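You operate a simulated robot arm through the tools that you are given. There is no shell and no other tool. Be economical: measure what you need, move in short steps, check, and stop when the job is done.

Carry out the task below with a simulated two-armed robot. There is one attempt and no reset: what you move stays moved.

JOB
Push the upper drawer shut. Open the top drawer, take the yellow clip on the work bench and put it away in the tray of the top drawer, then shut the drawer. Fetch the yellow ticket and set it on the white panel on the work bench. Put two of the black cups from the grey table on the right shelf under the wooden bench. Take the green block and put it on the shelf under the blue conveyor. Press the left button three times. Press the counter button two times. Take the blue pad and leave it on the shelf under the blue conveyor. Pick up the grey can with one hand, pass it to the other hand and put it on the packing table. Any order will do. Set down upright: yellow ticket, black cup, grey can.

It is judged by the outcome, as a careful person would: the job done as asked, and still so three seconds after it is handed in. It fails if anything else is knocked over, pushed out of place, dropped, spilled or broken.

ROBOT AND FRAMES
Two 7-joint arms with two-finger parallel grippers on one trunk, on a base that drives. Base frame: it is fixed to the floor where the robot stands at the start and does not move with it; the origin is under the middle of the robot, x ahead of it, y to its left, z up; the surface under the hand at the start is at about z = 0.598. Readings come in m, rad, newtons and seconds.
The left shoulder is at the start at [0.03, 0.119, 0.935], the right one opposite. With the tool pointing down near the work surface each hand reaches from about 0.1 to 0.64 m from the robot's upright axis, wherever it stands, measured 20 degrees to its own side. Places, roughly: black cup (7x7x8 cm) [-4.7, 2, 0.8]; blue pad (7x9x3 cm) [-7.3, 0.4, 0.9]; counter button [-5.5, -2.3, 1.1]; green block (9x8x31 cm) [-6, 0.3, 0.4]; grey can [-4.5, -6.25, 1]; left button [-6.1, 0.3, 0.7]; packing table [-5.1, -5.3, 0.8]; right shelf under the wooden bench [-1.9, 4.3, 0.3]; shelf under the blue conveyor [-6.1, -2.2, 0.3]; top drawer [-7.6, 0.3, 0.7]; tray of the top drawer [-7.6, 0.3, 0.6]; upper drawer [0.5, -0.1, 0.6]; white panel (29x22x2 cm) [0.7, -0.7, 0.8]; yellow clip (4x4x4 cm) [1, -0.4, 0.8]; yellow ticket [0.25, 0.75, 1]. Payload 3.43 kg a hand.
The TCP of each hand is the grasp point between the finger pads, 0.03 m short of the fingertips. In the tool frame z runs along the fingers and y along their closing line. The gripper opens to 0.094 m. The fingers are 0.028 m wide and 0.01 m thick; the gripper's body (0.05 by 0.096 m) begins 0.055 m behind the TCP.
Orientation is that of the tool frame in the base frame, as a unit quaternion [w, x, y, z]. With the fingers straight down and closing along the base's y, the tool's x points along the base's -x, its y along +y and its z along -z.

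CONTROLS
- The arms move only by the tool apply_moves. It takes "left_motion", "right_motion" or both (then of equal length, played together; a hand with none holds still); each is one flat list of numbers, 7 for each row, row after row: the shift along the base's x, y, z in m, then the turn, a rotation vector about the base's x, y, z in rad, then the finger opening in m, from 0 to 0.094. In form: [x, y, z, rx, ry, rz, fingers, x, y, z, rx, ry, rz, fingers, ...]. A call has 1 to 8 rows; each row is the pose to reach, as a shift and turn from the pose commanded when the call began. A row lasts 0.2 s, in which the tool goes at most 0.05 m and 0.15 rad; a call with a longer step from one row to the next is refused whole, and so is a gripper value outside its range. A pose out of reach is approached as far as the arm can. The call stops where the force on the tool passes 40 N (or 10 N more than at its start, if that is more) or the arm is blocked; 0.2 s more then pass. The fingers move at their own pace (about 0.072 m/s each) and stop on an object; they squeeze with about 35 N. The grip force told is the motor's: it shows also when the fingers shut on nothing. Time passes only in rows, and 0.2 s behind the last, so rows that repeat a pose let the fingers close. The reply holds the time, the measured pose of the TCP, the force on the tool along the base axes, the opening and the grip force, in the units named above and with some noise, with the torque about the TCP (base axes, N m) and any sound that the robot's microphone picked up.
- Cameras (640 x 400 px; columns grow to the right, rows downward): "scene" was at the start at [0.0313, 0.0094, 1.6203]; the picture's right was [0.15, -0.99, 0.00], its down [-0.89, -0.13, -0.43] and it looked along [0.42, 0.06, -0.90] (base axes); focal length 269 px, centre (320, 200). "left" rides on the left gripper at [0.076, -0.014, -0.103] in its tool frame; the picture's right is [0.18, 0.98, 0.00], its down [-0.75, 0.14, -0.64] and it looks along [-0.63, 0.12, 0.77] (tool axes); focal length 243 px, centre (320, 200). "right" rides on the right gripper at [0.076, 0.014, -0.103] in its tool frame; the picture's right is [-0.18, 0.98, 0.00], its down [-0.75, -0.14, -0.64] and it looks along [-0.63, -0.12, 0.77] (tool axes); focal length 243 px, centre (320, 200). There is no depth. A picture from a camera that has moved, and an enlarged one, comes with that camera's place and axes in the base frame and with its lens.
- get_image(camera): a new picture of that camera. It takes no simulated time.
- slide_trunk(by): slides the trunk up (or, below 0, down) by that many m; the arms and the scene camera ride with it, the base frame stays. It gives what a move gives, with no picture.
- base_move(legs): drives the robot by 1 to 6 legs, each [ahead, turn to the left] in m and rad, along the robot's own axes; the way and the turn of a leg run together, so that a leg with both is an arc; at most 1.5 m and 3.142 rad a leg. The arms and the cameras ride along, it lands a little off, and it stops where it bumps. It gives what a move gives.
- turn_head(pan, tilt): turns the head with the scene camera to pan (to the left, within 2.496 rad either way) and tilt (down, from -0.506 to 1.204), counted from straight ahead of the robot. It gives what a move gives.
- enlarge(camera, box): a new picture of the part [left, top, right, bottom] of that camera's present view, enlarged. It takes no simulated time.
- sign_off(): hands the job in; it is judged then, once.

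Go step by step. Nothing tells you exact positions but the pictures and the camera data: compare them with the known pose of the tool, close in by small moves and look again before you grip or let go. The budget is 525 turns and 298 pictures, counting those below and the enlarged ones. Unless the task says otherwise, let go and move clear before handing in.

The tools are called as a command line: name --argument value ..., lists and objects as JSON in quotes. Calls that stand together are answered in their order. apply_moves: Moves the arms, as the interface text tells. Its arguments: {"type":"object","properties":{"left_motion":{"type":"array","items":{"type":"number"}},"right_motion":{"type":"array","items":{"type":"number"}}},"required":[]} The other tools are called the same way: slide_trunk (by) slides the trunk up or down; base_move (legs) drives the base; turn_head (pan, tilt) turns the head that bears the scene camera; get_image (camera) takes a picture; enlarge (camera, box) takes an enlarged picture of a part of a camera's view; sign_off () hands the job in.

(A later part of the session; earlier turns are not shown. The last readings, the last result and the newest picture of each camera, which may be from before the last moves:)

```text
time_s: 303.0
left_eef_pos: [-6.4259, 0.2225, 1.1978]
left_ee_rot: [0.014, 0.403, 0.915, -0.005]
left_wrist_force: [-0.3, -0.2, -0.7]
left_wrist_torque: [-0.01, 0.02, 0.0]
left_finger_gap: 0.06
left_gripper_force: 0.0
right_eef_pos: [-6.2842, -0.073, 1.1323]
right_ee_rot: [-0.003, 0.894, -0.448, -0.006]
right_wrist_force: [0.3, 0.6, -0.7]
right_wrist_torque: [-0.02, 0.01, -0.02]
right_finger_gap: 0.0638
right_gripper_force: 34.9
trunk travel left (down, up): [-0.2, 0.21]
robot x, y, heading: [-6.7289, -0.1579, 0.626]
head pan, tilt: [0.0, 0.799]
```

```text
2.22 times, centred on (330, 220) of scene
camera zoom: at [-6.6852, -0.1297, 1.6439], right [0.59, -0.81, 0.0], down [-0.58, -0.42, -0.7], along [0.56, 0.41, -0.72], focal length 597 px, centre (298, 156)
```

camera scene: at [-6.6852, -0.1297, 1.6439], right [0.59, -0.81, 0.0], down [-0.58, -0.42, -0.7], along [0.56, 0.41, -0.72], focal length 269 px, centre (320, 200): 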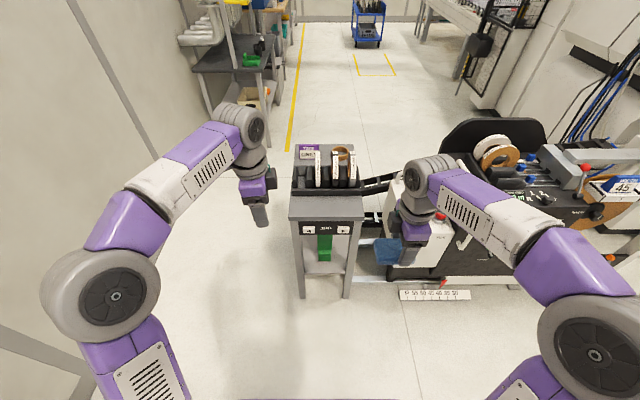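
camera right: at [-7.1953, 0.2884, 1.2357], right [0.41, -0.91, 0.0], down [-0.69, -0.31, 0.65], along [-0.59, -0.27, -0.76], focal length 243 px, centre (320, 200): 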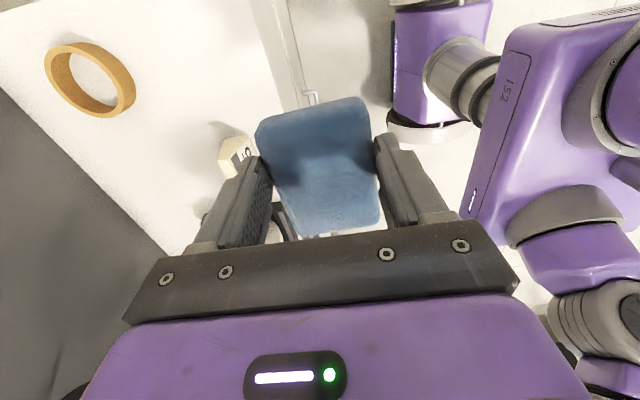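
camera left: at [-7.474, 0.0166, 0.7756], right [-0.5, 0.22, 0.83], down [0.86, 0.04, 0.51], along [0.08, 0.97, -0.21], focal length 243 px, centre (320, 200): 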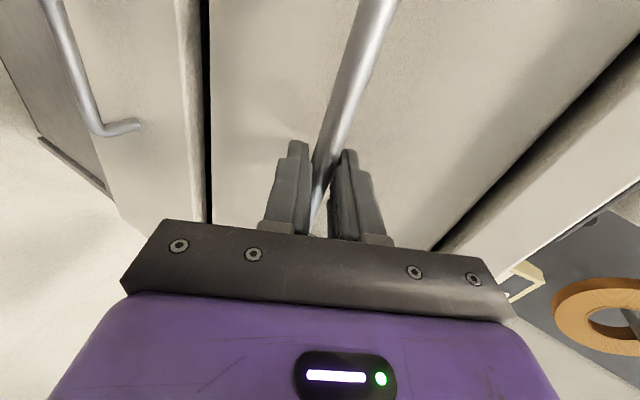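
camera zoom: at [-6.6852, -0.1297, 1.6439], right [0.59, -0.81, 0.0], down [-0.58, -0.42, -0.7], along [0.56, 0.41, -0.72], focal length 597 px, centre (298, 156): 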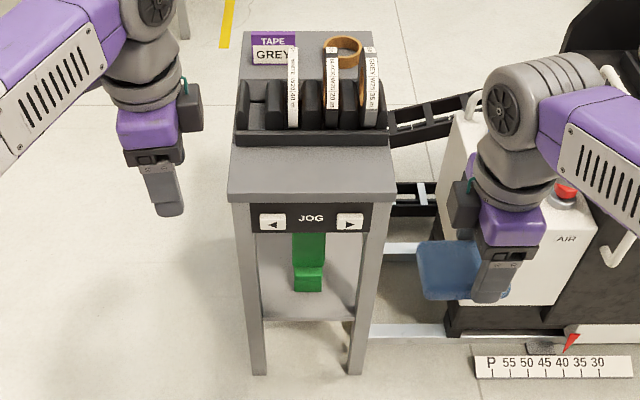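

The left button is at ≈(-6.134,0.338,0.715). I lower the trunk and pitch the closed left hand forward here, before approaching.

slide_trunk --by -0.15

apply_moves --left_motion '[0, 0, -0.03, 0.085, -0.12, 0, 0.03, 0, 0, -0.06, 0.17, -0.24, 0, 0, -0.01, 0, -0.1, 0.255, -0.36, 0, 0, -0.02, -0.01, -0.14, 0.34, -0.48, 0, 0, -0.03, -0.02, -0.18, 0.425, -0.6, 0, 0, -0.03, -0.02, -0.22, 0.51, -0.72, 0, 0, -0.03, -0.02, -0.25, 0.595, -0.84, 0, 0, -0.03, -0.02, -0.27, 0.609, -0.856, 0, 0]'

get_image --camera "left"

get_image --camera "scene"

```text
time_s: 304.8
left_eef_pos: [-6.427, 0.2225, 1.049]
left_ee_rot: [0.014, 0.403, 0.915, -0.006]
left_wrist_force: [0.5, 0.9, -0.2]
left_wrist_torque: [-0.04, -0.02, 0.01]
left_finger_gap: 0.06
left_gripper_force: 0.0
right_eef_pos: [-6.2839, -0.0737, 0.9829]
right_ee_rot: [-0.001, 0.894, -0.447, -0.006]
right_wrist_force: [0.0, -0.4, -0.9]
right_wrist_torque: [0.06, 0.02, -0.03]
right_finger_gap: 0.0635
right_gripper_force: 35.0
trunk travel left (down, up): [-0.05, 0.36]
robot x, y, heading: [-6.7248, -0.1585, 0.627]
head pan, tilt: [0.0, 0.799]
```

```text
time_s: 306.6
left_eef_pos: [-6.4451, 0.2106, 0.774]
left_ee_rot: [0.27, 0.354, 0.788, 0.427]
left_wrist_force: [0.5, 0.8, 0.4]
left_wrist_torque: [-0.05, 0.01, -0.01]
left_finger_gap: 0.0004
left_gripper_force: 32.9
left hand out of reach, approached as far as the arm can: row 7, 8
right_eef_pos: [-6.2851, -0.0722, 0.9823]
right_ee_rot: [-0.001, 0.894, -0.448, -0.004]
right_wrist_force: [0.6, 0.8, 0.1]
right_wrist_torque: [-0.03, -0.04, 0.02]
right_finger_gap: 0.0637
right_gripper_force: 35.3
trunk travel left (down, up): [-0.05, 0.36]
robot x, y, heading: [-6.7254, -0.1617, 0.625]
head pan, tilt: [0.0, 0.799]
```

```text
164 pictures are left
camera left: at [-6.569, 0.2149, 0.8013], right [0.21, 0.53, 0.82], down [0.04, -0.85, 0.53], along [0.98, -0.08, -0.2], focal length 243 px, centre (320, 200)
```

left: 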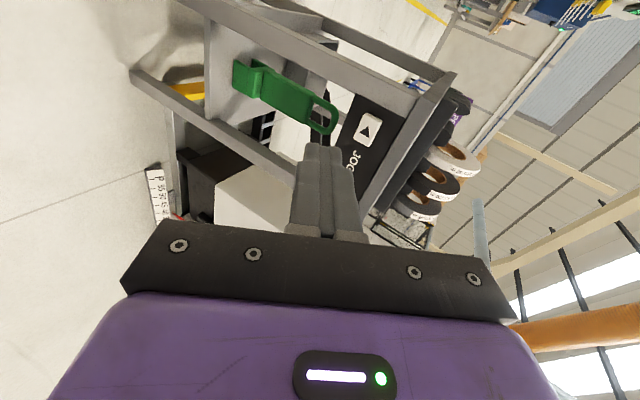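

```text
163 pictures are left
camera scene: at [-6.6865, -0.1267, 1.4938], right [0.59, -0.81, 0.0], down [-0.58, -0.42, -0.7], along [0.57, 0.41, -0.72], focal length 269 px, centre (320, 200)
```

scene: 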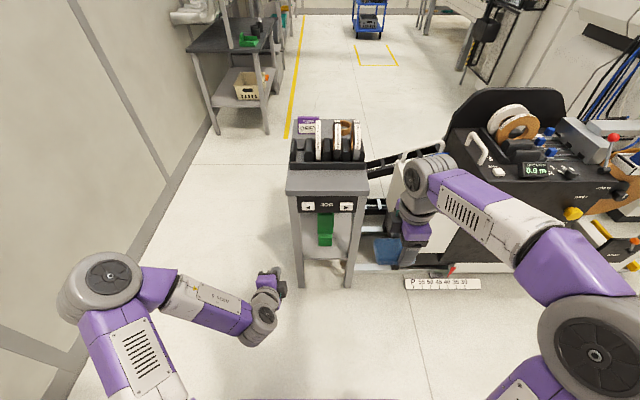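

Both views agree on the button position. I drive 17 cm closer and aim.

base_move --legs '[[0.17, 0]]'

get_image --camera "left"

```text
time_s: 308.0
left_eef_pos: [-6.3067, 0.3083, 0.7735]
left_ee_rot: [0.267, 0.355, 0.789, 0.425]
left_wrist_force: [-0.9, 0.1, 0.4]
left_wrist_torque: [0.01, -0.03, -0.01]
left_finger_gap: 0.0001
left_gripper_force: 33.3
right_eef_pos: [-6.1467, 0.0254, 0.9837]
right_ee_rot: [-0.002, 0.894, -0.448, -0.006]
right_wrist_force: [0.2, -0.2, -1.3]
right_wrist_torque: [0.0, -0.01, 0.0]
right_finger_gap: 0.0636
right_gripper_force: 34.8
trunk travel left (down, up): [-0.05, 0.36]
robot x, y, heading: [-6.5896, -0.0601, 0.626]
head pan, tilt: [0.0, 0.799]
```

```text
162 pictures are left
camera left: at [-6.4314, 0.3126, 0.8019], right [0.21, 0.53, 0.82], down [0.04, -0.85, 0.53], along [0.98, -0.08, -0.2], focal length 243 px, centre (320, 200)
```

left: 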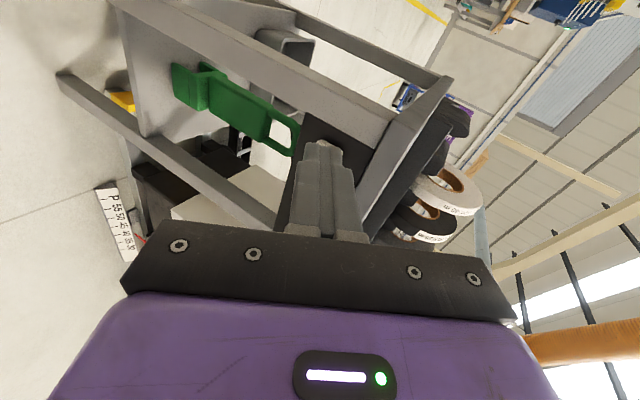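

apply_moves --left_motion '[0.03, 0, -0.015, 0, 0, 0, 0, 0.065, -0.001, -0.03, 0, 0, 0, 0, 0.1, -0.002, -0.044, 0, 0, 0, 0]'

get_image --camera "left"

enlarge --camera "scene" --box '[240, 160, 400, 280]'

```text
time_s: 308.8
left_eef_pos: [-6.2064, 0.3046, 0.7301]
left_ee_rot: [0.268, 0.356, 0.788, 0.425]
left_wrist_force: [-0.1, -0.1, -0.4]
left_wrist_torque: [0.03, 0.0, 0.0]
left_finger_gap: 0.0
left_gripper_force: 32.7
right_eef_pos: [-6.1478, 0.025, 0.9815]
right_ee_rot: [-0.002, 0.894, -0.447, -0.007]
right_wrist_force: [0.0, 0.0, 0.7]
right_wrist_torque: [-0.04, -0.03, 0.04]
right_finger_gap: 0.0639
right_gripper_force: 34.8
trunk travel left (down, up): [-0.05, 0.36]
robot x, y, heading: [-6.5941, -0.0597, 0.631]
head pan, tilt: [0.0, 0.799]
```

```text
161 pictures are left
camera left: at [-6.3316, 0.3088, 0.7578], right [0.21, 0.52, 0.82], down [0.04, -0.85, 0.53], along [0.98, -0.08, -0.2], focal length 243 px, centre (320, 200)
```

left: 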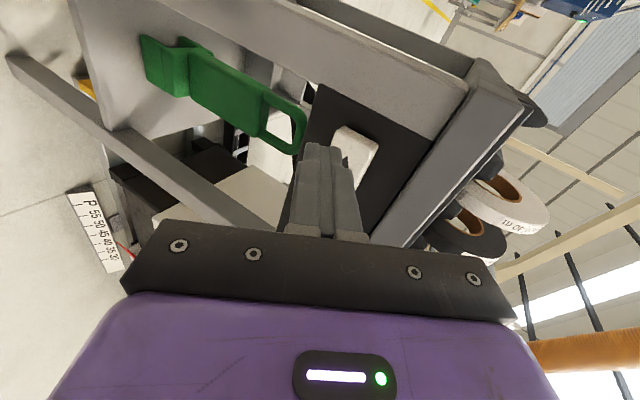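

```text
3.33 times, centred on (320, 220) of scene
camera zoom: at [-6.5479, -0.0308, 1.4939], right [0.59, -0.81, 0.0], down [-0.58, -0.42, -0.7], along [0.56, 0.41, -0.72], focal length 896 px, centre (320, 133)
```

zoom: 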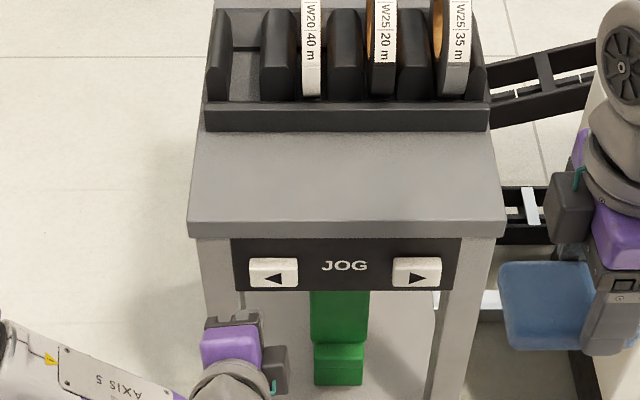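

Tip is ~5 cm before the button and aligned. I press forward.

apply_moves --left_motion '[0.02, 0.006, 0.006, 0, 0, 0, 0, 0.033, 0.014, 0.006, 0, 0, 0, 0, 0.041, 0.02, 0.006, 0, 0, 0, 0, 0.047, 0.024, 0.006, 0, 0, 0, 0, 0.051, 0.027, 0.006, 0, 0, 0, 0]'

get_image --camera "left"

```text
time_s: 310.1
left_eef_pos: [-6.1628, 0.3262, 0.7342]
left_ee_rot: [0.268, 0.358, 0.79, 0.42]
left_wrist_force: [-23.3, -12.3, 6.1]
left_wrist_torque: [0.19, -0.15, 0.13]
left_finger_gap: 0.0
left_gripper_force: 32.8
right_eef_pos: [-6.1521, 0.0236, 0.9843]
right_ee_rot: [-0.003, 0.895, -0.447, -0.005]
right_wrist_force: [0.2, -0.6, -0.8]
right_wrist_torque: [-0.01, 0.01, 0.04]
right_finger_gap: 0.0638
right_gripper_force: 35.1
trunk travel left (down, up): [-0.05, 0.36]
robot x, y, heading: [-6.5922, -0.0613, 0.63]
head pan, tilt: [0.0, 0.799]
heard: click
stopped in row 5 (left hand): the force on the tool passed its limit at 40 N (the readings are from after the stop); the commanded pose is now the measured one
```

```text
159 pictures are left
camera left: at [-6.2875, 0.3318, 0.7637], right [0.22, 0.53, 0.82], down [0.04, -0.84, 0.54], along [0.97, -0.09, -0.21], focal length 243 px, centre (320, 200)
```

left: 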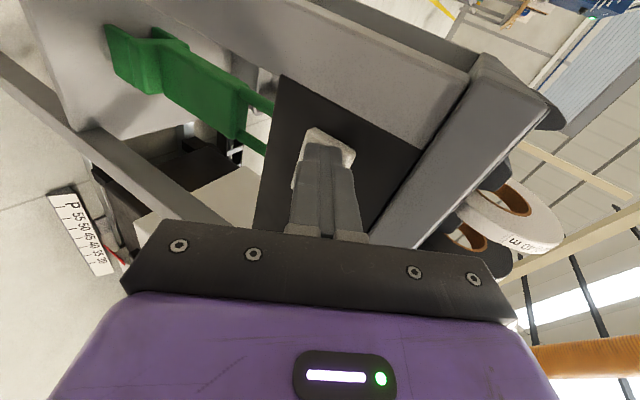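

Heard a click: press one. Back off and press a second time.

apply_moves --left_motion '[-0.015, -0.01, 0, 0, 0, 0, 0, -0.028, -0.018, 0, 0, 0, 0, 0, -0.028, -0.018, 0, 0, 0, 0, 0, -0.015, -0.009, 0, 0, 0, 0, 0, -0.006, -0.003, 0, 0, 0, 0, 0, 0.0, 0.0, 0, 0, 0, 0, 0, 0.004, 0.002, 0, 0, 0, 0, 0]'

```text
time_s: 311.7
left_eef_pos: [-6.1632, 0.3264, 0.7324]
left_ee_rot: [0.265, 0.359, 0.792, 0.417]
left_wrist_force: [-21.7, -11.5, 5.2]
left_wrist_torque: [0.24, -0.18, 0.18]
left_finger_gap: 0.0
left_gripper_force: 32.9
right_eef_pos: [-6.1536, 0.0229, 0.984]
right_ee_rot: [-0.003, 0.894, -0.447, -0.004]
right_wrist_force: [0.8, 0.2, -0.5]
right_wrist_torque: [0.0, -0.02, 0.01]
right_finger_gap: 0.0637
right_gripper_force: 35.0
trunk travel left (down, up): [-0.05, 0.36]
robot x, y, heading: [-6.5926, -0.0601, 0.627]
head pan, tilt: [0.0, 0.799]
heard: click
stopped in row 7 (left hand): the force on the tool passed its limit at 42 N (the readings are from after the stop); the commanded pose is now the measured one
```

Second click. Third press now.

apply_moves --left_motion '[-0.015, -0.01, 0, 0, 0, 0, 0, -0.028, -0.018, 0, 0, 0, 0, 0, -0.028, -0.018, 0, 0, 0, 0, 0, -0.015, -0.009, 0, 0, 0, 0, 0, -0.006, -0.003, 0, 0, 0, 0, 0, 0.0, 0.0, 0, 0, 0, 0, 0, 0.004, 0.002, 0, 0, 0, 0, 0]'

```text
time_s: 313.3
left_eef_pos: [-6.1641, 0.3272, 0.7277]
left_ee_rot: [0.264, 0.36, 0.794, 0.413]
left_wrist_force: [-22.8, -10.2, 6.1]
left_wrist_torque: [0.17, -0.18, 0.15]
left_finger_gap: 0.0001
left_gripper_force: 33.3
right_eef_pos: [-6.1532, 0.0224, 0.9841]
right_ee_rot: [-0.003, 0.895, -0.446, -0.004]
right_wrist_force: [-1.0, -0.5, -0.5]
right_wrist_torque: [-0.02, -0.03, -0.04]
right_finger_gap: 0.0636
right_gripper_force: 34.5
trunk travel left (down, up): [-0.05, 0.36]
robot x, y, heading: [-6.5921, -0.0629, 0.634]
head pan, tilt: [0.0, 0.799]
heard: click
stopped in row 7 (left hand): the force on the tool passed its limit at 42 N (the readings are from after the stop); the commanded pose is now the measured one
```

Three clicks done. I back the hand out and look at the green block on the lower shelf.

apply_moves --left_motion '[-0.035, -0.025, 0, 0, 0, 0, 0.02, -0.075, -0.053, 0, 0, 0, 0, 0.05, -0.1, -0.07, 0, 0, 0, 0, 0.08]'

get_image --camera "left"

turn_head --pan 0.05 --tilt 1.0

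enlarge --camera "scene" --box '[240, 100, 420, 280]'

```text
time_s: 314.1
left_eef_pos: [-6.259, 0.2614, 0.7247]
left_ee_rot: [0.264, 0.358, 0.794, 0.415]
left_wrist_force: [-0.1, 0.4, -0.8]
left_wrist_torque: [-0.01, 0.01, 0.0]
left_finger_gap: 0.0796
left_gripper_force: 0.0
right_eef_pos: [-6.1507, 0.0258, 0.9821]
right_ee_rot: [-0.002, 0.895, -0.447, -0.005]
right_wrist_force: [0.9, -0.4, -0.2]
right_wrist_torque: [-0.04, -0.02, 0.01]
right_finger_gap: 0.0635
right_gripper_force: 35.3
trunk travel left (down, up): [-0.05, 0.36]
robot x, y, heading: [-6.5924, -0.0667, 0.628]
head pan, tilt: [0.0, 0.799]
```

```text
158 pictures are left
camera left: at [-6.3843, 0.2662, 0.7558], right [0.23, 0.54, 0.81], down [0.05, -0.84, 0.54], along [0.97, -0.09, -0.22], focal length 243 px, centre (320, 200)
```

left: 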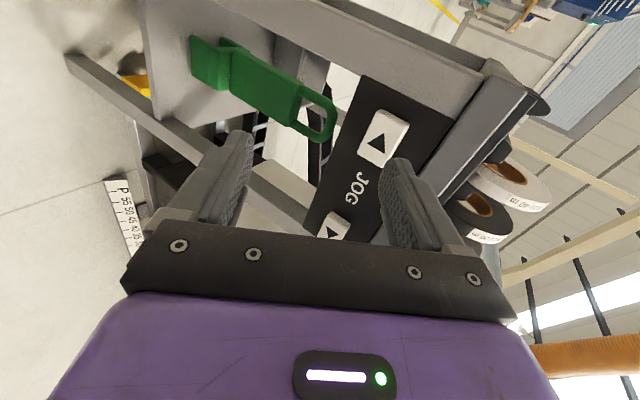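

```text
time_s: 314.9
left_eef_pos: [-6.2607, 0.2603, 0.7254]
left_ee_rot: [0.263, 0.359, 0.794, 0.415]
left_wrist_force: [0.0, -0.2, -0.4]
left_wrist_torque: [0.0, -0.01, -0.01]
left_finger_gap: 0.0799
left_gripper_force: 0.0
right_eef_pos: [-6.15, 0.0256, 0.9819]
right_ee_rot: [-0.001, 0.895, -0.447, -0.005]
right_wrist_force: [0.8, 0.4, -0.1]
right_wrist_torque: [0.02, 0.02, -0.03]
right_finger_gap: 0.0636
right_gripper_force: 34.9
trunk travel left (down, up): [-0.05, 0.36]
robot x, y, heading: [-6.5902, -0.0602, 0.629]
head pan, tilt: [0.051, 1.0]
```

```text
2.22 times, centred on (330, 190) of scene
camera zoom: at [-6.5612, -0.0352, 1.4788], right [0.63, -0.78, 0.0], down [-0.65, -0.53, -0.54], along [0.42, 0.34, -0.84], focal length 597 px, centre (298, 222)
```

zoom: 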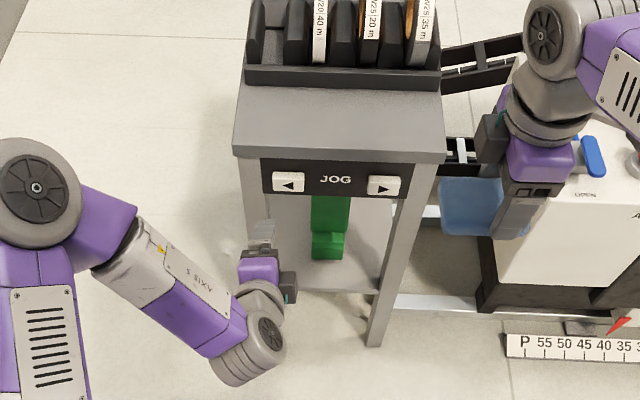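

enlarge --camera "left" --box '[160, 0, 400, 170]'

```text
2.35 times, centred on (280, 85) of left
camera zoom: at [-6.3838, 0.2663, 0.7557], right [0.23, 0.54, 0.81], down [0.05, -0.84, 0.54], along [0.97, -0.09, -0.22], focal length 571 px, centre (414, 471)
```

zoom: 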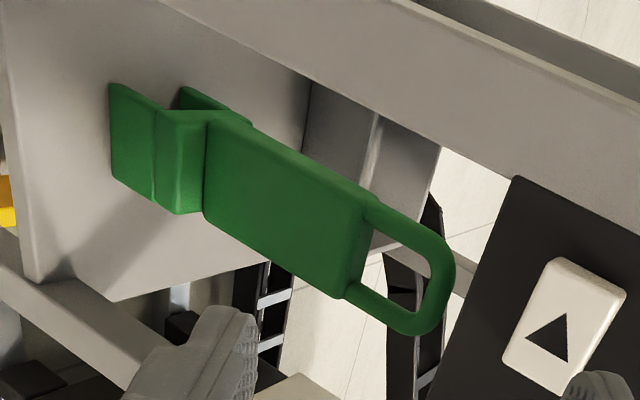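

The green piece is an upright block with a loop handle, ~25 cm inside the stand. I roll the left hand 90° so its fingers close sideways, lowering it in front of the stand.

apply_moves --left_motion '[-0.01, -0.007, 0, -0.104, -0.069, 0.07, 0.09, -0.02, -0.014, -0.01, -0.208, -0.138, 0.14, 0.09, -0.03, -0.021, -0.02, -0.312, -0.207, 0.21, 0.09, -0.04, -0.028, -0.03, -0.416, -0.276, 0.28, 0.09, -0.04, -0.028, -0.04, -0.52, -0.345, 0.35, 0.09, -0.04, -0.028, -0.05, -0.624, -0.414, 0.42, 0.09, -0.04, -0.028, -0.06, -0.728, -0.483, 0.49, 0.09, -0.04, -0.028, -0.07, -0.8, -0.53, 0.539, 0.09]'

apply_moves --left_motion '[0, 0, -0.01, -0.104, -0.069, 0.07, 0.09, 0, 0, -0.02, -0.208, -0.138, 0.14, 0.09, 0, 0, -0.03, -0.312, -0.207, 0.21, 0.09, 0, 0, -0.04, -0.343, -0.227, 0.231, 0.09]'

get_image --camera "left"

get_image --camera "scene"

```text
time_s: 316.7
left_eef_pos: [-6.2994, 0.2335, 0.6582]
left_ee_rot: [0.455, -0.103, 0.859, 0.208]
left_wrist_force: [0.4, 0.6, 0.1]
left_wrist_torque: [0.04, -0.01, -0.04]
left_finger_gap: 0.0899
left_gripper_force: 0.0
right_eef_pos: [-6.1506, 0.0249, 0.9823]
right_ee_rot: [-0.002, 0.895, -0.447, -0.005]
right_wrist_force: [0.5, -0.1, 1.2]
right_wrist_torque: [0.0, -0.02, 0.0]
right_finger_gap: 0.0638
right_gripper_force: 34.3
trunk travel left (down, up): [-0.05, 0.36]
robot x, y, heading: [-6.5942, -0.0622, 0.629]
head pan, tilt: [0.051, 1.0]
```

```text
time_s: 317.7
left_eef_pos: [-6.2869, 0.2107, 0.6285]
left_ee_rot: [0.494, -0.302, 0.809, 0.103]
left_wrist_force: [0.6, -0.1, 0.4]
left_wrist_torque: [-0.03, -0.03, 0.01]
left_finger_gap: 0.09
left_gripper_force: 0.0
left hand out of reach, approached as far as the arm can: row 2, 3, 4
right_eef_pos: [-6.1502, 0.0253, 0.9824]
right_ee_rot: [-0.002, 0.895, -0.446, -0.005]
right_wrist_force: [-0.5, 0.3, -0.4]
right_wrist_torque: [0.01, 0.02, 0.01]
right_finger_gap: 0.0636
right_gripper_force: 34.6
trunk travel left (down, up): [-0.05, 0.36]
robot x, y, heading: [-6.594, -0.064, 0.628]
head pan, tilt: [0.051, 1.0]
```

```text
155 pictures are left
camera left: at [-6.3779, 0.1224, 0.6131], right [-0.64, 0.71, -0.29], down [-0.31, 0.1, 0.95], along [0.7, 0.69, 0.15], focal length 243 px, centre (320, 200)
```

left: 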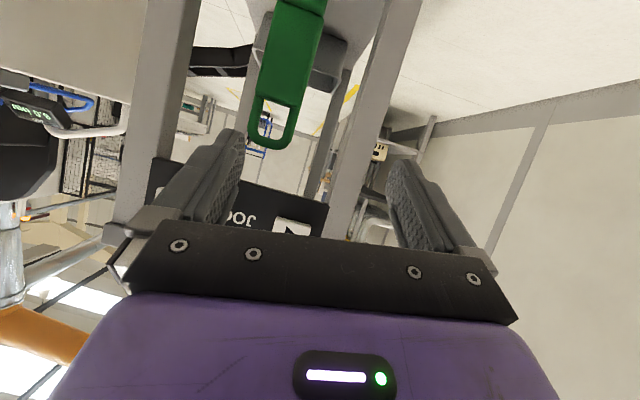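

```text
154 pictures are left
camera scene: at [-6.5612, -0.035, 1.4788], right [0.63, -0.78, 0.0], down [-0.65, -0.53, -0.54], along [0.42, 0.34, -0.84], focal length 269 px, centre (320, 200)
```

scene: 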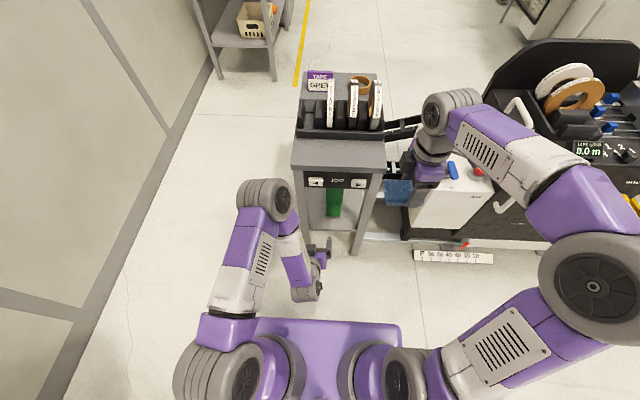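

Better triangulation: loop top at (-6.01,0.33,0.60), body centre ≈(-6.00,0.33,0.46). I lower the hand to the pre-grasp in front of the stand.

apply_moves --left_motion '[0.0, -0.002, -0.04, 0.05, 0.03, -0.03, 0.094, 0.02, -0.003, -0.08, 0.11, 0.07, -0.074, 0.094, 0.05, -0.004, -0.115, 0.11, 0.07, -0.074, 0.094, 0.08, -0.005, -0.145, 0.11, 0.07, -0.074, 0.094, 0.102, -0.005, -0.158, 0.11, 0.07, -0.074, 0.094]'

get_image --camera "left"

get_image --camera "scene"

```text
time_s: 318.9
left_eef_pos: [-6.1839, 0.2057, 0.4681]
left_ee_rot: [0.488, -0.237, 0.829, 0.134]
left_wrist_force: [-0.3, 0.5, 0.6]
left_wrist_torque: [-0.01, -0.01, -0.02]
left_finger_gap: 0.0942
left_gripper_force: 0.0
left hand out of reach, approached as far as the arm can: row 1
right_eef_pos: [-6.1498, 0.0252, 0.9836]
right_ee_rot: [-0.001, 0.895, -0.447, -0.005]
right_wrist_force: [-0.4, -0.1, -0.1]
right_wrist_torque: [0.0, 0.01, -0.02]
right_finger_gap: 0.0637
right_gripper_force: 35.1
trunk travel left (down, up): [-0.05, 0.36]
robot x, y, heading: [-6.5912, -0.0616, 0.632]
head pan, tilt: [0.051, 1.0]
```

```text
153 pictures are left
camera left: at [-6.2838, 0.1267, 0.452], right [-0.59, 0.79, -0.17], down [-0.24, 0.03, 0.97], along [0.77, 0.61, 0.17], focal length 243 px, centre (320, 200)
```

left: 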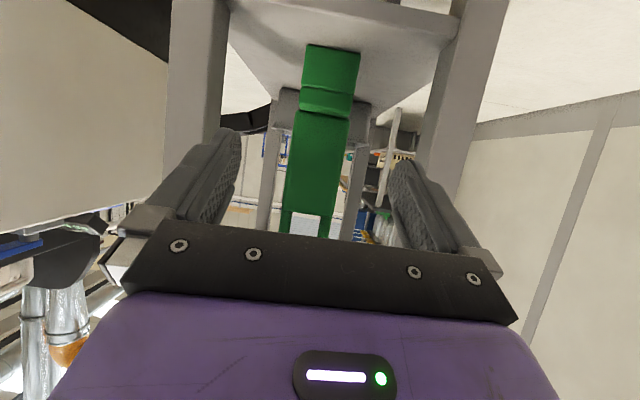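

```text
152 pictures are left
camera scene: at [-6.5611, -0.0352, 1.4788], right [0.63, -0.78, 0.0], down [-0.65, -0.53, -0.54], along [0.42, 0.34, -0.84], focal length 269 px, centre (320, 200)
```

scene: 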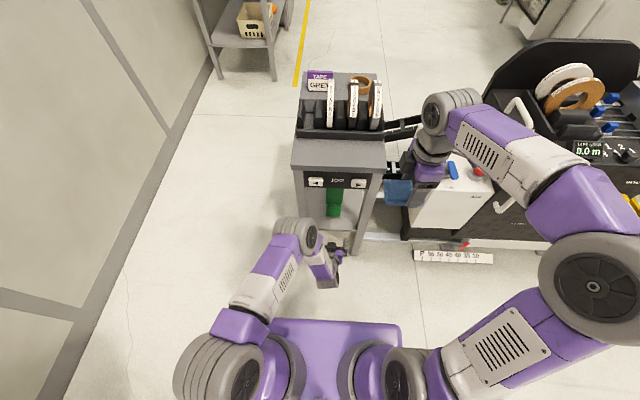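

Aligned with the block between the stand's legs. I advance 13 cm and check.

apply_moves --left_motion '[0.035, 0.025, 0, 0, 0, 0, 0.094, 0.07, 0.05, 0, 0, 0, 0, 0.094, 0.106, 0.075, 0, 0, 0, 0, 0.094]'

get_image --camera "left"

```text
time_s: 319.7
left_eef_pos: [-6.0784, 0.2835, 0.4691]
left_ee_rot: [0.487, -0.237, 0.83, 0.134]
left_wrist_force: [0.8, 0.5, -0.6]
left_wrist_torque: [0.0, 0.0, -0.02]
left_finger_gap: 0.094
left_gripper_force: 0.1
right_eef_pos: [-6.1499, 0.0243, 0.9831]
right_ee_rot: [-0.002, 0.894, -0.447, -0.006]
right_wrist_force: [0.5, 0.7, -0.7]
right_wrist_torque: [-0.02, 0.0, 0.01]
right_finger_gap: 0.0636
right_gripper_force: 35.0
trunk travel left (down, up): [-0.05, 0.36]
robot x, y, heading: [-6.5897, -0.0621, 0.626]
head pan, tilt: [0.051, 1.0]
```

```text
151 pictures are left
camera left: at [-6.1786, 0.2034, 0.4516], right [-0.59, 0.79, -0.17], down [-0.24, 0.03, 0.97], along [0.77, 0.61, 0.17], focal length 243 px, centre (320, 200)
```

left: 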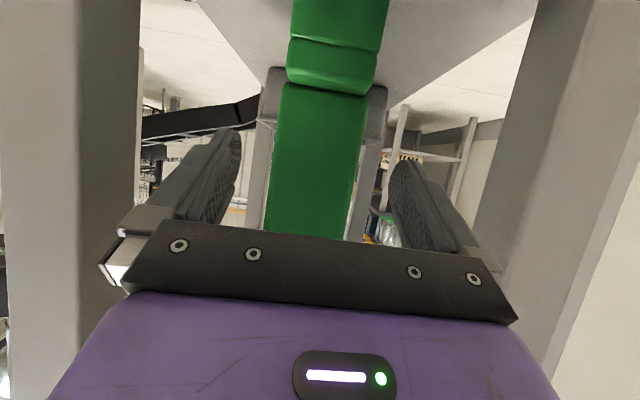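

apply_moves --left_motion '[0.027, 0.015, 0, 0, 0, 0, 0.094, 0.052, 0.033, 0, 0, 0, 0, 0.094, 0.068, 0.043, 0, 0, 0, 0, 0.094]'

get_image --camera "left"

```text
time_s: 320.5
left_eef_pos: [-6.0359, 0.3092, 0.4701]
left_ee_rot: [0.488, -0.237, 0.829, 0.134]
left_wrist_force: [-0.7, -0.2, -0.1]
left_wrist_torque: [0.01, -0.05, 0.0]
left_finger_gap: 0.0942
left_gripper_force: 0.0
left hand out of reach, approached as far as the arm can: row 2, 3
right_eef_pos: [-6.1492, 0.0264, 0.9834]
right_ee_rot: [-0.002, 0.895, -0.447, -0.005]
right_wrist_force: [-0.4, -0.4, 0.2]
right_wrist_torque: [0.03, 0.01, 0.02]
right_finger_gap: 0.0637
right_gripper_force: 34.4
trunk travel left (down, up): [-0.05, 0.36]
robot x, y, heading: [-6.59, -0.0647, 0.629]
head pan, tilt: [0.051, 1.0]
```

```text
150 pictures are left
camera left: at [-6.1349, 0.2291, 0.4518], right [-0.59, 0.79, -0.17], down [-0.24, 0.03, 0.97], along [0.77, 0.61, 0.17], focal length 243 px, centre (320, 200)
```

left: 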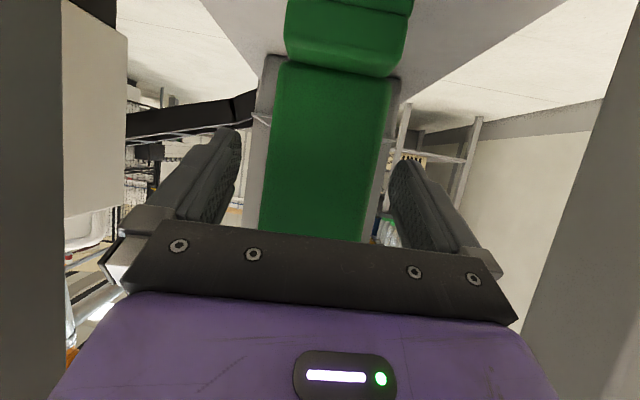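

Arm limit; I drive the base 8 cm forward instead (hand moves along).

base_move --legs '[[0.07, 0]]'

get_image --camera "left"

```text
time_s: 321.5
left_eef_pos: [-5.9775, 0.3495, 0.4687]
left_ee_rot: [0.488, -0.236, 0.83, 0.133]
left_wrist_force: [-0.2, 0.7, -0.6]
left_wrist_torque: [-0.02, -0.02, -0.01]
left_finger_gap: 0.0938
left_gripper_force: 0.1
right_eef_pos: [-6.0923, 0.0683, 0.9826]
right_ee_rot: [0.0, 0.895, -0.447, -0.006]
right_wrist_force: [0.6, 0.0, -0.2]
right_wrist_torque: [-0.04, 0.0, 0.03]
right_finger_gap: 0.0637
right_gripper_force: 35.3
trunk travel left (down, up): [-0.05, 0.36]
robot x, y, heading: [-6.5319, -0.0209, 0.629]
head pan, tilt: [0.051, 1.0]
```

```text
149 pictures are left
camera left: at [-6.0774, 0.2708, 0.4515], right [-0.59, 0.79, -0.17], down [-0.24, 0.03, 0.97], along [0.77, 0.61, 0.17], focal length 243 px, centre (320, 200)
```

left: 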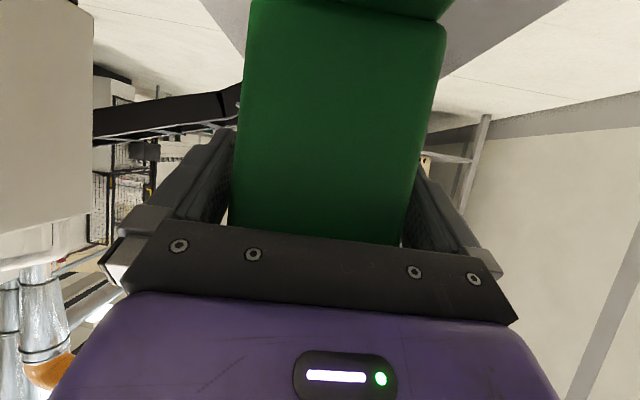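

The block is between the fingers. I close.

apply_moves --left_motion '[0, 0, 0, 0, 0, 0, 0.07, 0, 0, 0, 0, 0, 0, 0.05, 0, 0, 0, 0, 0, 0, 0.05]'

```text
time_s: 322.3
left_eef_pos: [-5.978, 0.3513, 0.4697]
left_ee_rot: [0.489, -0.237, 0.829, 0.134]
left_wrist_force: [-0.4, 1.7, 0.3]
left_wrist_torque: [0.29, 0.1, 0.04]
left_finger_gap: 0.0846
left_gripper_force: 34.4
right_eef_pos: [-6.0928, 0.0674, 0.9821]
right_ee_rot: [-0.001, 0.894, -0.447, -0.005]
right_wrist_force: [-0.5, 0.2, -0.3]
right_wrist_torque: [0.01, 0.0, -0.02]
right_finger_gap: 0.0636
right_gripper_force: 34.7
trunk travel left (down, up): [-0.05, 0.36]
robot x, y, heading: [-6.5339, -0.0212, 0.624]
head pan, tilt: [0.051, 1.0]
```

Gripped (85 mm). I lift 2.5 cm and check.

apply_moves --left_motion '[0, 0, 0.008, 0, 0, 0, 0.05, 0, 0, 0.016, 0, 0, 0, 0.05, 0, 0, 0.025, 0, 0, 0, 0.05]'

get_image --camera "left"

```text
time_s: 323.1
left_eef_pos: [-5.9783, 0.3502, 0.4938]
left_ee_rot: [0.487, -0.237, 0.83, 0.133]
left_wrist_force: [0.2, 0.5, -2.3]
left_wrist_torque: [0.05, -0.04, -0.01]
left_finger_gap: 0.084
left_gripper_force: 35.1
right_eef_pos: [-6.0921, 0.0679, 0.9822]
right_ee_rot: [-0.001, 0.894, -0.447, -0.006]
right_wrist_force: [0.2, -0.6, -0.7]
right_wrist_torque: [-0.01, 0.04, 0.03]
right_finger_gap: 0.0638
right_gripper_force: 35.2
trunk travel left (down, up): [-0.05, 0.36]
robot x, y, heading: [-6.5379, -0.0191, 0.627]
head pan, tilt: [0.051, 1.0]
```

```text
148 pictures are left
camera left: at [-6.0787, 0.2697, 0.4767], right [-0.59, 0.79, -0.17], down [-0.24, 0.03, 0.97], along [0.77, 0.61, 0.17], focal length 243 px, centre (320, 200)
```

left: 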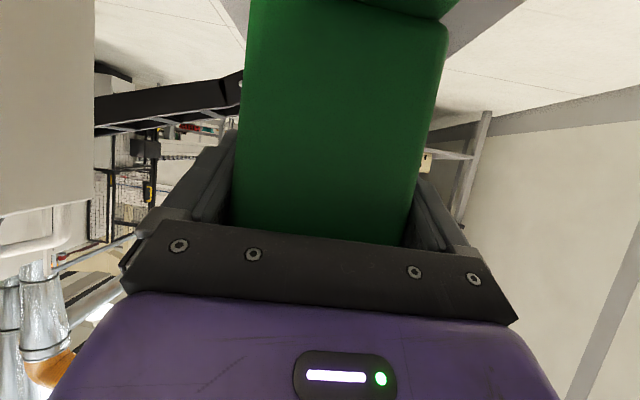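

Lifted cleanly. I back straight out.

base_move --legs '[[-0.4, 0]]'

get_image --camera "scene"

```text
time_s: 325.6
left_eef_pos: [-6.3004, 0.1164, 0.4934]
left_ee_rot: [0.488, -0.236, 0.83, 0.133]
left_wrist_force: [0.7, 0.4, -2.2]
left_wrist_torque: [0.02, -0.02, 0.03]
left_finger_gap: 0.084
left_gripper_force: 34.6
right_eef_pos: [-6.4148, -0.1683, 0.9822]
right_ee_rot: [-0.001, 0.895, -0.447, -0.005]
right_wrist_force: [-0.2, -0.4, -0.6]
right_wrist_torque: [0.01, -0.01, 0.02]
right_finger_gap: 0.0638
right_gripper_force: 35.1
trunk travel left (down, up): [-0.05, 0.36]
robot x, y, heading: [-6.8585, -0.2512, 0.631]
head pan, tilt: [0.051, 1.0]
```

```text
147 pictures are left
camera scene: at [-6.8262, -0.2277, 1.4788], right [0.63, -0.78, 0.0], down [-0.65, -0.53, -0.54], along [0.42, 0.34, -0.84], focal length 269 px, centre (320, 200)
```

scene: 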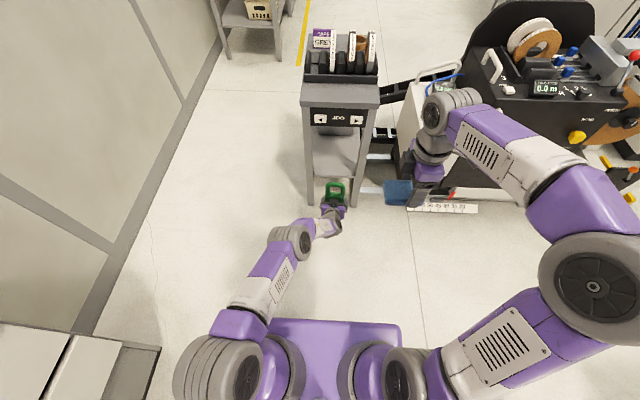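

apply_moves --left_motion '[-0.03, -0.022, 0.015, 0, 0, 0, 0.05, -0.06, -0.044, 0.03, 0, 0, 0, 0.05, -0.09, -0.066, 0.045, 0, 0, 0, 0.05, -0.12, -0.088, 0.06, 0, 0, 0, 0.05, -0.15, -0.105, 0.08, 0, 0, 0, 0.05]'

base_move --legs '[[0, -1.58]]'

turn_head --pan 0.2 --tilt 0.6

get_image --camera "scene"

```text
time_s: 326.8
left_eef_pos: [-6.4516, 0.0105, 0.5765]
left_ee_rot: [0.488, -0.236, 0.83, 0.133]
left_wrist_force: [-0.5, 0.2, -2.3]
left_wrist_torque: [0.02, -0.04, 0.0]
left_finger_gap: 0.0839
left_gripper_force: 35.1
right_eef_pos: [-6.4144, -0.1665, 0.9819]
right_ee_rot: [-0.002, 0.895, -0.447, -0.006]
right_wrist_force: [0.0, 0.4, -0.2]
right_wrist_torque: [-0.02, 0.02, 0.02]
right_finger_gap: 0.0638
right_gripper_force: 35.1
trunk travel left (down, up): [-0.05, 0.36]
robot x, y, heading: [-6.8585, -0.2554, 0.629]
head pan, tilt: [0.051, 1.0]
```

```text
time_s: 331.1
left_eef_pos: [-6.6023, -0.6636, 0.5749]
left_ee_rot: [0.437, 0.427, 0.75, -0.255]
left_wrist_force: [-0.3, -0.3, -3.2]
left_wrist_torque: [0.0, -0.01, 0.03]
left_finger_gap: 0.0841
left_gripper_force: 34.8
right_eef_pos: [-6.779, -0.6977, 0.9815]
right_ee_rot: [0.005, -0.308, 0.951, 0.002]
right_wrist_force: [0.3, -0.4, -0.1]
right_wrist_torque: [0.0, 0.03, -0.04]
right_finger_gap: 0.0638
right_gripper_force: 35.2
trunk travel left (down, up): [-0.05, 0.36]
robot x, y, heading: [-6.8614, -0.2537, -0.961]
head pan, tilt: [0.051, 1.0]
```

```text
time_s: 331.9
left_eef_pos: [-6.6018, -0.665, 0.5742]
left_ee_rot: [0.437, 0.426, 0.75, -0.255]
left_wrist_force: [-0.8, 0.4, -2.2]
left_wrist_torque: [-0.03, 0.02, 0.01]
left_finger_gap: 0.0842
left_gripper_force: 35.3
right_eef_pos: [-6.7784, -0.6978, 0.9828]
right_ee_rot: [0.005, -0.308, 0.951, 0.002]
right_wrist_force: [0.4, 0.0, -0.1]
right_wrist_torque: [-0.01, 0.01, 0.0]
right_finger_gap: 0.0637
right_gripper_force: 34.6
trunk travel left (down, up): [-0.05, 0.36]
robot x, y, heading: [-6.8591, -0.2527, -0.962]
head pan, tilt: [0.201, 0.6]
```

```text
146 pictures are left
camera scene: at [-6.809, -0.2902, 1.5107], right [-0.69, -0.72, 0.0], down [-0.41, 0.39, -0.82], along [0.6, -0.57, -0.57], focal length 269 px, centre (320, 200)
```

scene: 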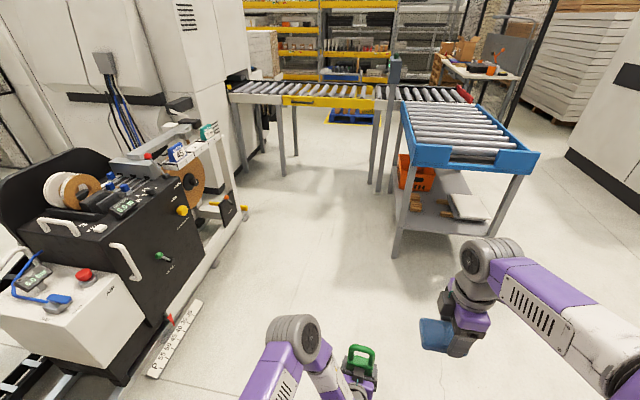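

enlarge --camera "scene" --box '[340, 40, 560, 270]'

```text
1.74 times, centred on (450, 155) of scene
camera zoom: at [-6.809, -0.2902, 1.5107], right [-0.69, -0.72, 0.0], down [-0.41, 0.39, -0.82], along [0.6, -0.57, -0.57], focal length 467 px, centre (94, 278)
```

zoom: 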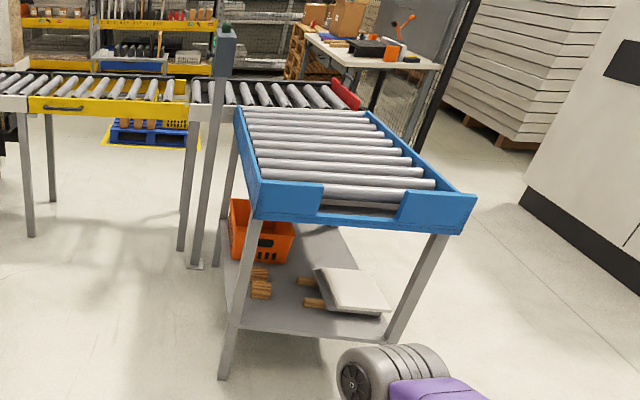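

The shelf (z≈0.3) has free space along its front edge (n≈-2.15). I drive up to the conveyor's end.

base_move --legs '[[0, -0.418], [1.08, 0], [0, 0.427]]'

turn_head --pan 0.0 --tilt 0.85

get_image --camera "scene"

get_image --camera "left"

```text
time_s: 339.9
left_eef_pos: [-6.3972, -1.7129, 0.5755]
left_ee_rot: [0.437, 0.423, 0.753, -0.253]
left_wrist_force: [-0.5, -0.1, -2.6]
left_wrist_torque: [-0.05, -0.03, 0.0]
left_finger_gap: 0.0842
left_gripper_force: 35.1
right_eef_pos: [-6.5734, -1.7472, 0.9826]
right_ee_rot: [0.004, -0.312, 0.95, 0.004]
right_wrist_force: [-0.7, 0.5, -0.7]
right_wrist_torque: [0.02, 0.01, 0.0]
right_finger_gap: 0.0634
right_gripper_force: 35.3
trunk travel left (down, up): [-0.05, 0.36]
robot x, y, heading: [-6.6554, -1.3051, -0.952]
head pan, tilt: [0.201, 0.6]
```

```text
time_s: 340.7
left_eef_pos: [-6.398, -1.7109, 0.5743]
left_ee_rot: [0.438, 0.423, 0.752, -0.252]
left_wrist_force: [0.4, 0.0, -2.6]
left_wrist_torque: [-0.01, 0.0, -0.01]
left_finger_gap: 0.0841
left_gripper_force: 35.2
right_eef_pos: [-6.5735, -1.7471, 0.983]
right_ee_rot: [0.004, -0.312, 0.95, 0.003]
right_wrist_force: [0.2, 0.0, -1.0]
right_wrist_torque: [0.0, 0.0, 0.04]
right_finger_gap: 0.0637
right_gripper_force: 35.0
trunk travel left (down, up): [-0.05, 0.36]
robot x, y, heading: [-6.6596, -1.3063, -0.952]
head pan, tilt: [0.0, 0.85]
```

```text
144 pictures are left
camera scene: at [-6.6275, -1.3436, 1.4899], right [-0.81, -0.58, 0.0], down [-0.44, 0.61, -0.66], along [0.38, -0.54, -0.75], focal length 269 px, centre (320, 200)
```

scene: 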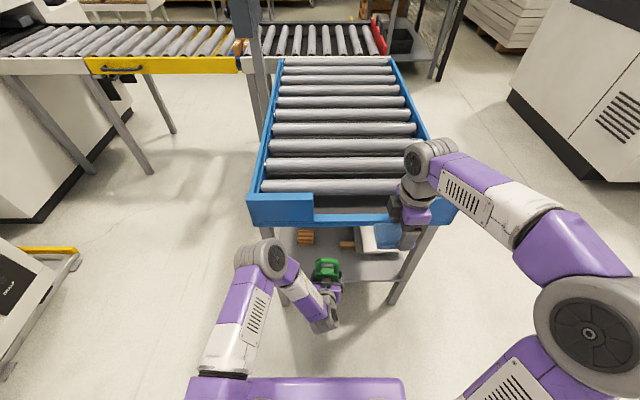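

```text
143 pictures are left
camera left: at [-6.475, -1.6121, 0.5578], right [0.79, 0.58, -0.17], down [0.03, 0.24, 0.97], along [0.61, -0.78, 0.17], focal length 243 px, centre (320, 200)
```

left: 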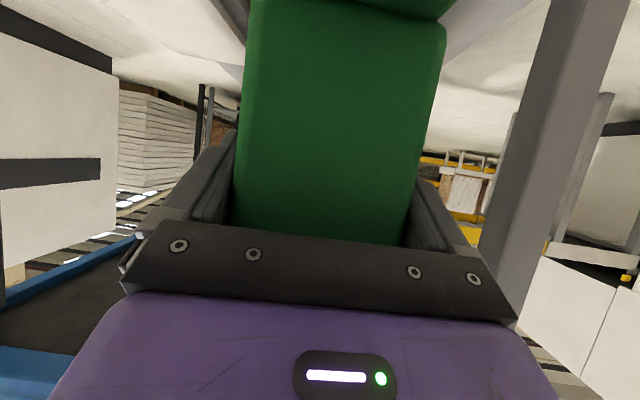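

I lower the block slightly and shift it left, then drive 14 cm in so that it passes over the shelf's front edge.

apply_moves --left_motion '[0.025, 0.018, -0.02, 0, 0, 0, 0.05, 0.05, 0.036, -0.035, 0, 0, 0, 0.05, 0.071, 0.05, -0.045, 0, 0, 0, 0.05]'

enlarge --camera "scene" --box '[230, 180, 470, 330]'

```text
time_s: 341.5
left_eef_pos: [-6.35, -1.6768, 0.5341]
left_ee_rot: [0.441, 0.421, 0.755, -0.242]
left_wrist_force: [-0.2, -0.5, -2.0]
left_wrist_torque: [-0.03, -0.01, 0.02]
left_finger_gap: 0.0842
left_gripper_force: 34.8
left hand out of reach, approached as far as the arm can: row 2, 3
right_eef_pos: [-6.5738, -1.7471, 0.9831]
right_ee_rot: [0.004, -0.313, 0.95, 0.003]
right_wrist_force: [-0.6, -0.4, 0.0]
right_wrist_torque: [-0.01, 0.01, 0.01]
right_finger_gap: 0.0635
right_gripper_force: 35.0
trunk travel left (down, up): [-0.05, 0.36]
robot x, y, heading: [-6.6547, -1.3009, -0.954]
head pan, tilt: [0.0, 0.85]
```

```text
2.67 times, centred on (350, 255) of scene
camera zoom: at [-6.6274, -1.3436, 1.4899], right [-0.81, -0.58, 0.0], down [-0.44, 0.61, -0.66], along [0.38, -0.54, -0.75], focal length 716 px, centre (240, 53)
```

zoom: 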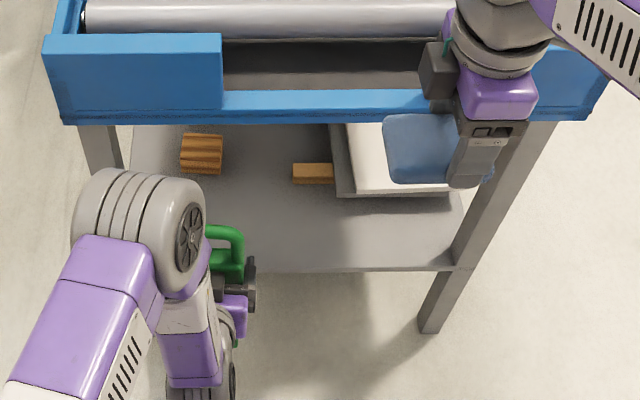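

base_move --legs '[[0.16, 0]]'

enlarge --camera "scene" --box '[230, 180, 470, 330]'

get_image --camera "left"

```text
time_s: 343.0
left_eef_pos: [-6.268, -1.7897, 0.5314]
left_ee_rot: [0.44, 0.421, 0.756, -0.24]
left_wrist_force: [0.0, -0.3, -2.5]
left_wrist_torque: [-0.03, 0.0, 0.0]
left_finger_gap: 0.084
left_gripper_force: 34.9
right_eef_pos: [-6.4887, -1.8631, 0.9866]
right_ee_rot: [0.005, -0.315, 0.949, 0.0]
right_wrist_force: [-0.4, 0.3, 0.9]
right_wrist_torque: [0.02, -0.01, -0.02]
right_finger_gap: 0.0635
right_gripper_force: 34.8
trunk travel left (down, up): [-0.05, 0.36]
robot x, y, heading: [-6.5707, -1.4276, -0.942]
head pan, tilt: [0.0, 0.85]
stopped in leg 1: the robot was blocked; the commanded pose is now the measured one
```

```text
2.67 times, centred on (350, 255) of scene
camera zoom: at [-6.5453, -1.4564, 1.4905], right [-0.81, -0.59, 0.0], down [-0.44, 0.6, -0.67], along [0.39, -0.54, -0.75], focal length 716 px, centre (240, 53)
```

zoom: 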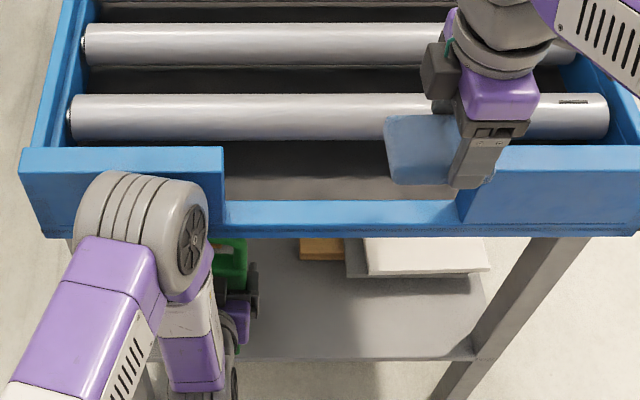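

```text
140 pictures are left
camera left: at [-6.3467, -1.6915, 0.5162], right [0.79, 0.6, -0.15], down [0.02, 0.22, 0.97], along [0.62, -0.77, 0.17], focal length 243 px, centre (320, 200)
```

left: 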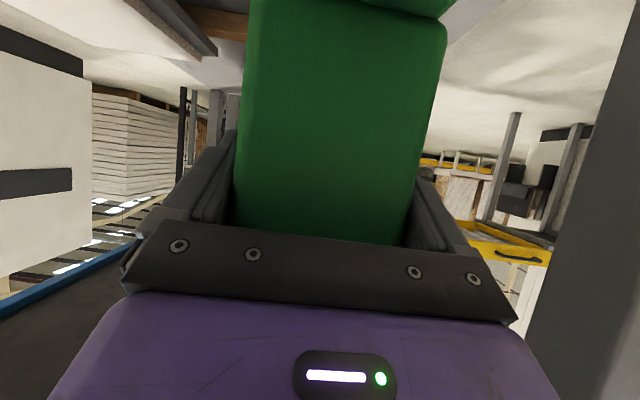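

turn_head --pan 0.3 --tilt 1.1

get_image --camera "scene"

```text
time_s: 343.8
left_eef_pos: [-6.2668, -1.7911, 0.5313]
left_ee_rot: [0.44, 0.421, 0.756, -0.24]
left_wrist_force: [-0.1, -0.3, -3.0]
left_wrist_torque: [-0.04, -0.01, 0.01]
left_finger_gap: 0.0843
left_gripper_force: 35.0
right_eef_pos: [-6.4885, -1.8631, 0.987]
right_ee_rot: [0.006, -0.314, 0.949, 0.0]
right_wrist_force: [0.9, -0.1, -0.5]
right_wrist_torque: [0.0, 0.0, -0.01]
right_finger_gap: 0.0635
right_gripper_force: 34.6
trunk travel left (down, up): [-0.05, 0.36]
robot x, y, heading: [-6.568, -1.4271, -0.948]
head pan, tilt: [0.3, 1.1]
```

```text
139 pictures are left
camera scene: at [-6.5411, -1.4303, 1.4725], right [-0.6, -0.8, 0.0], down [-0.71, 0.53, -0.46], along [0.37, -0.28, -0.89], focal length 269 px, centre (320, 200)
```

scene: 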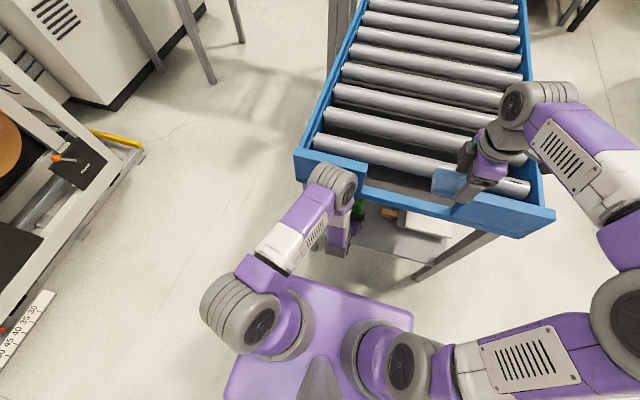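

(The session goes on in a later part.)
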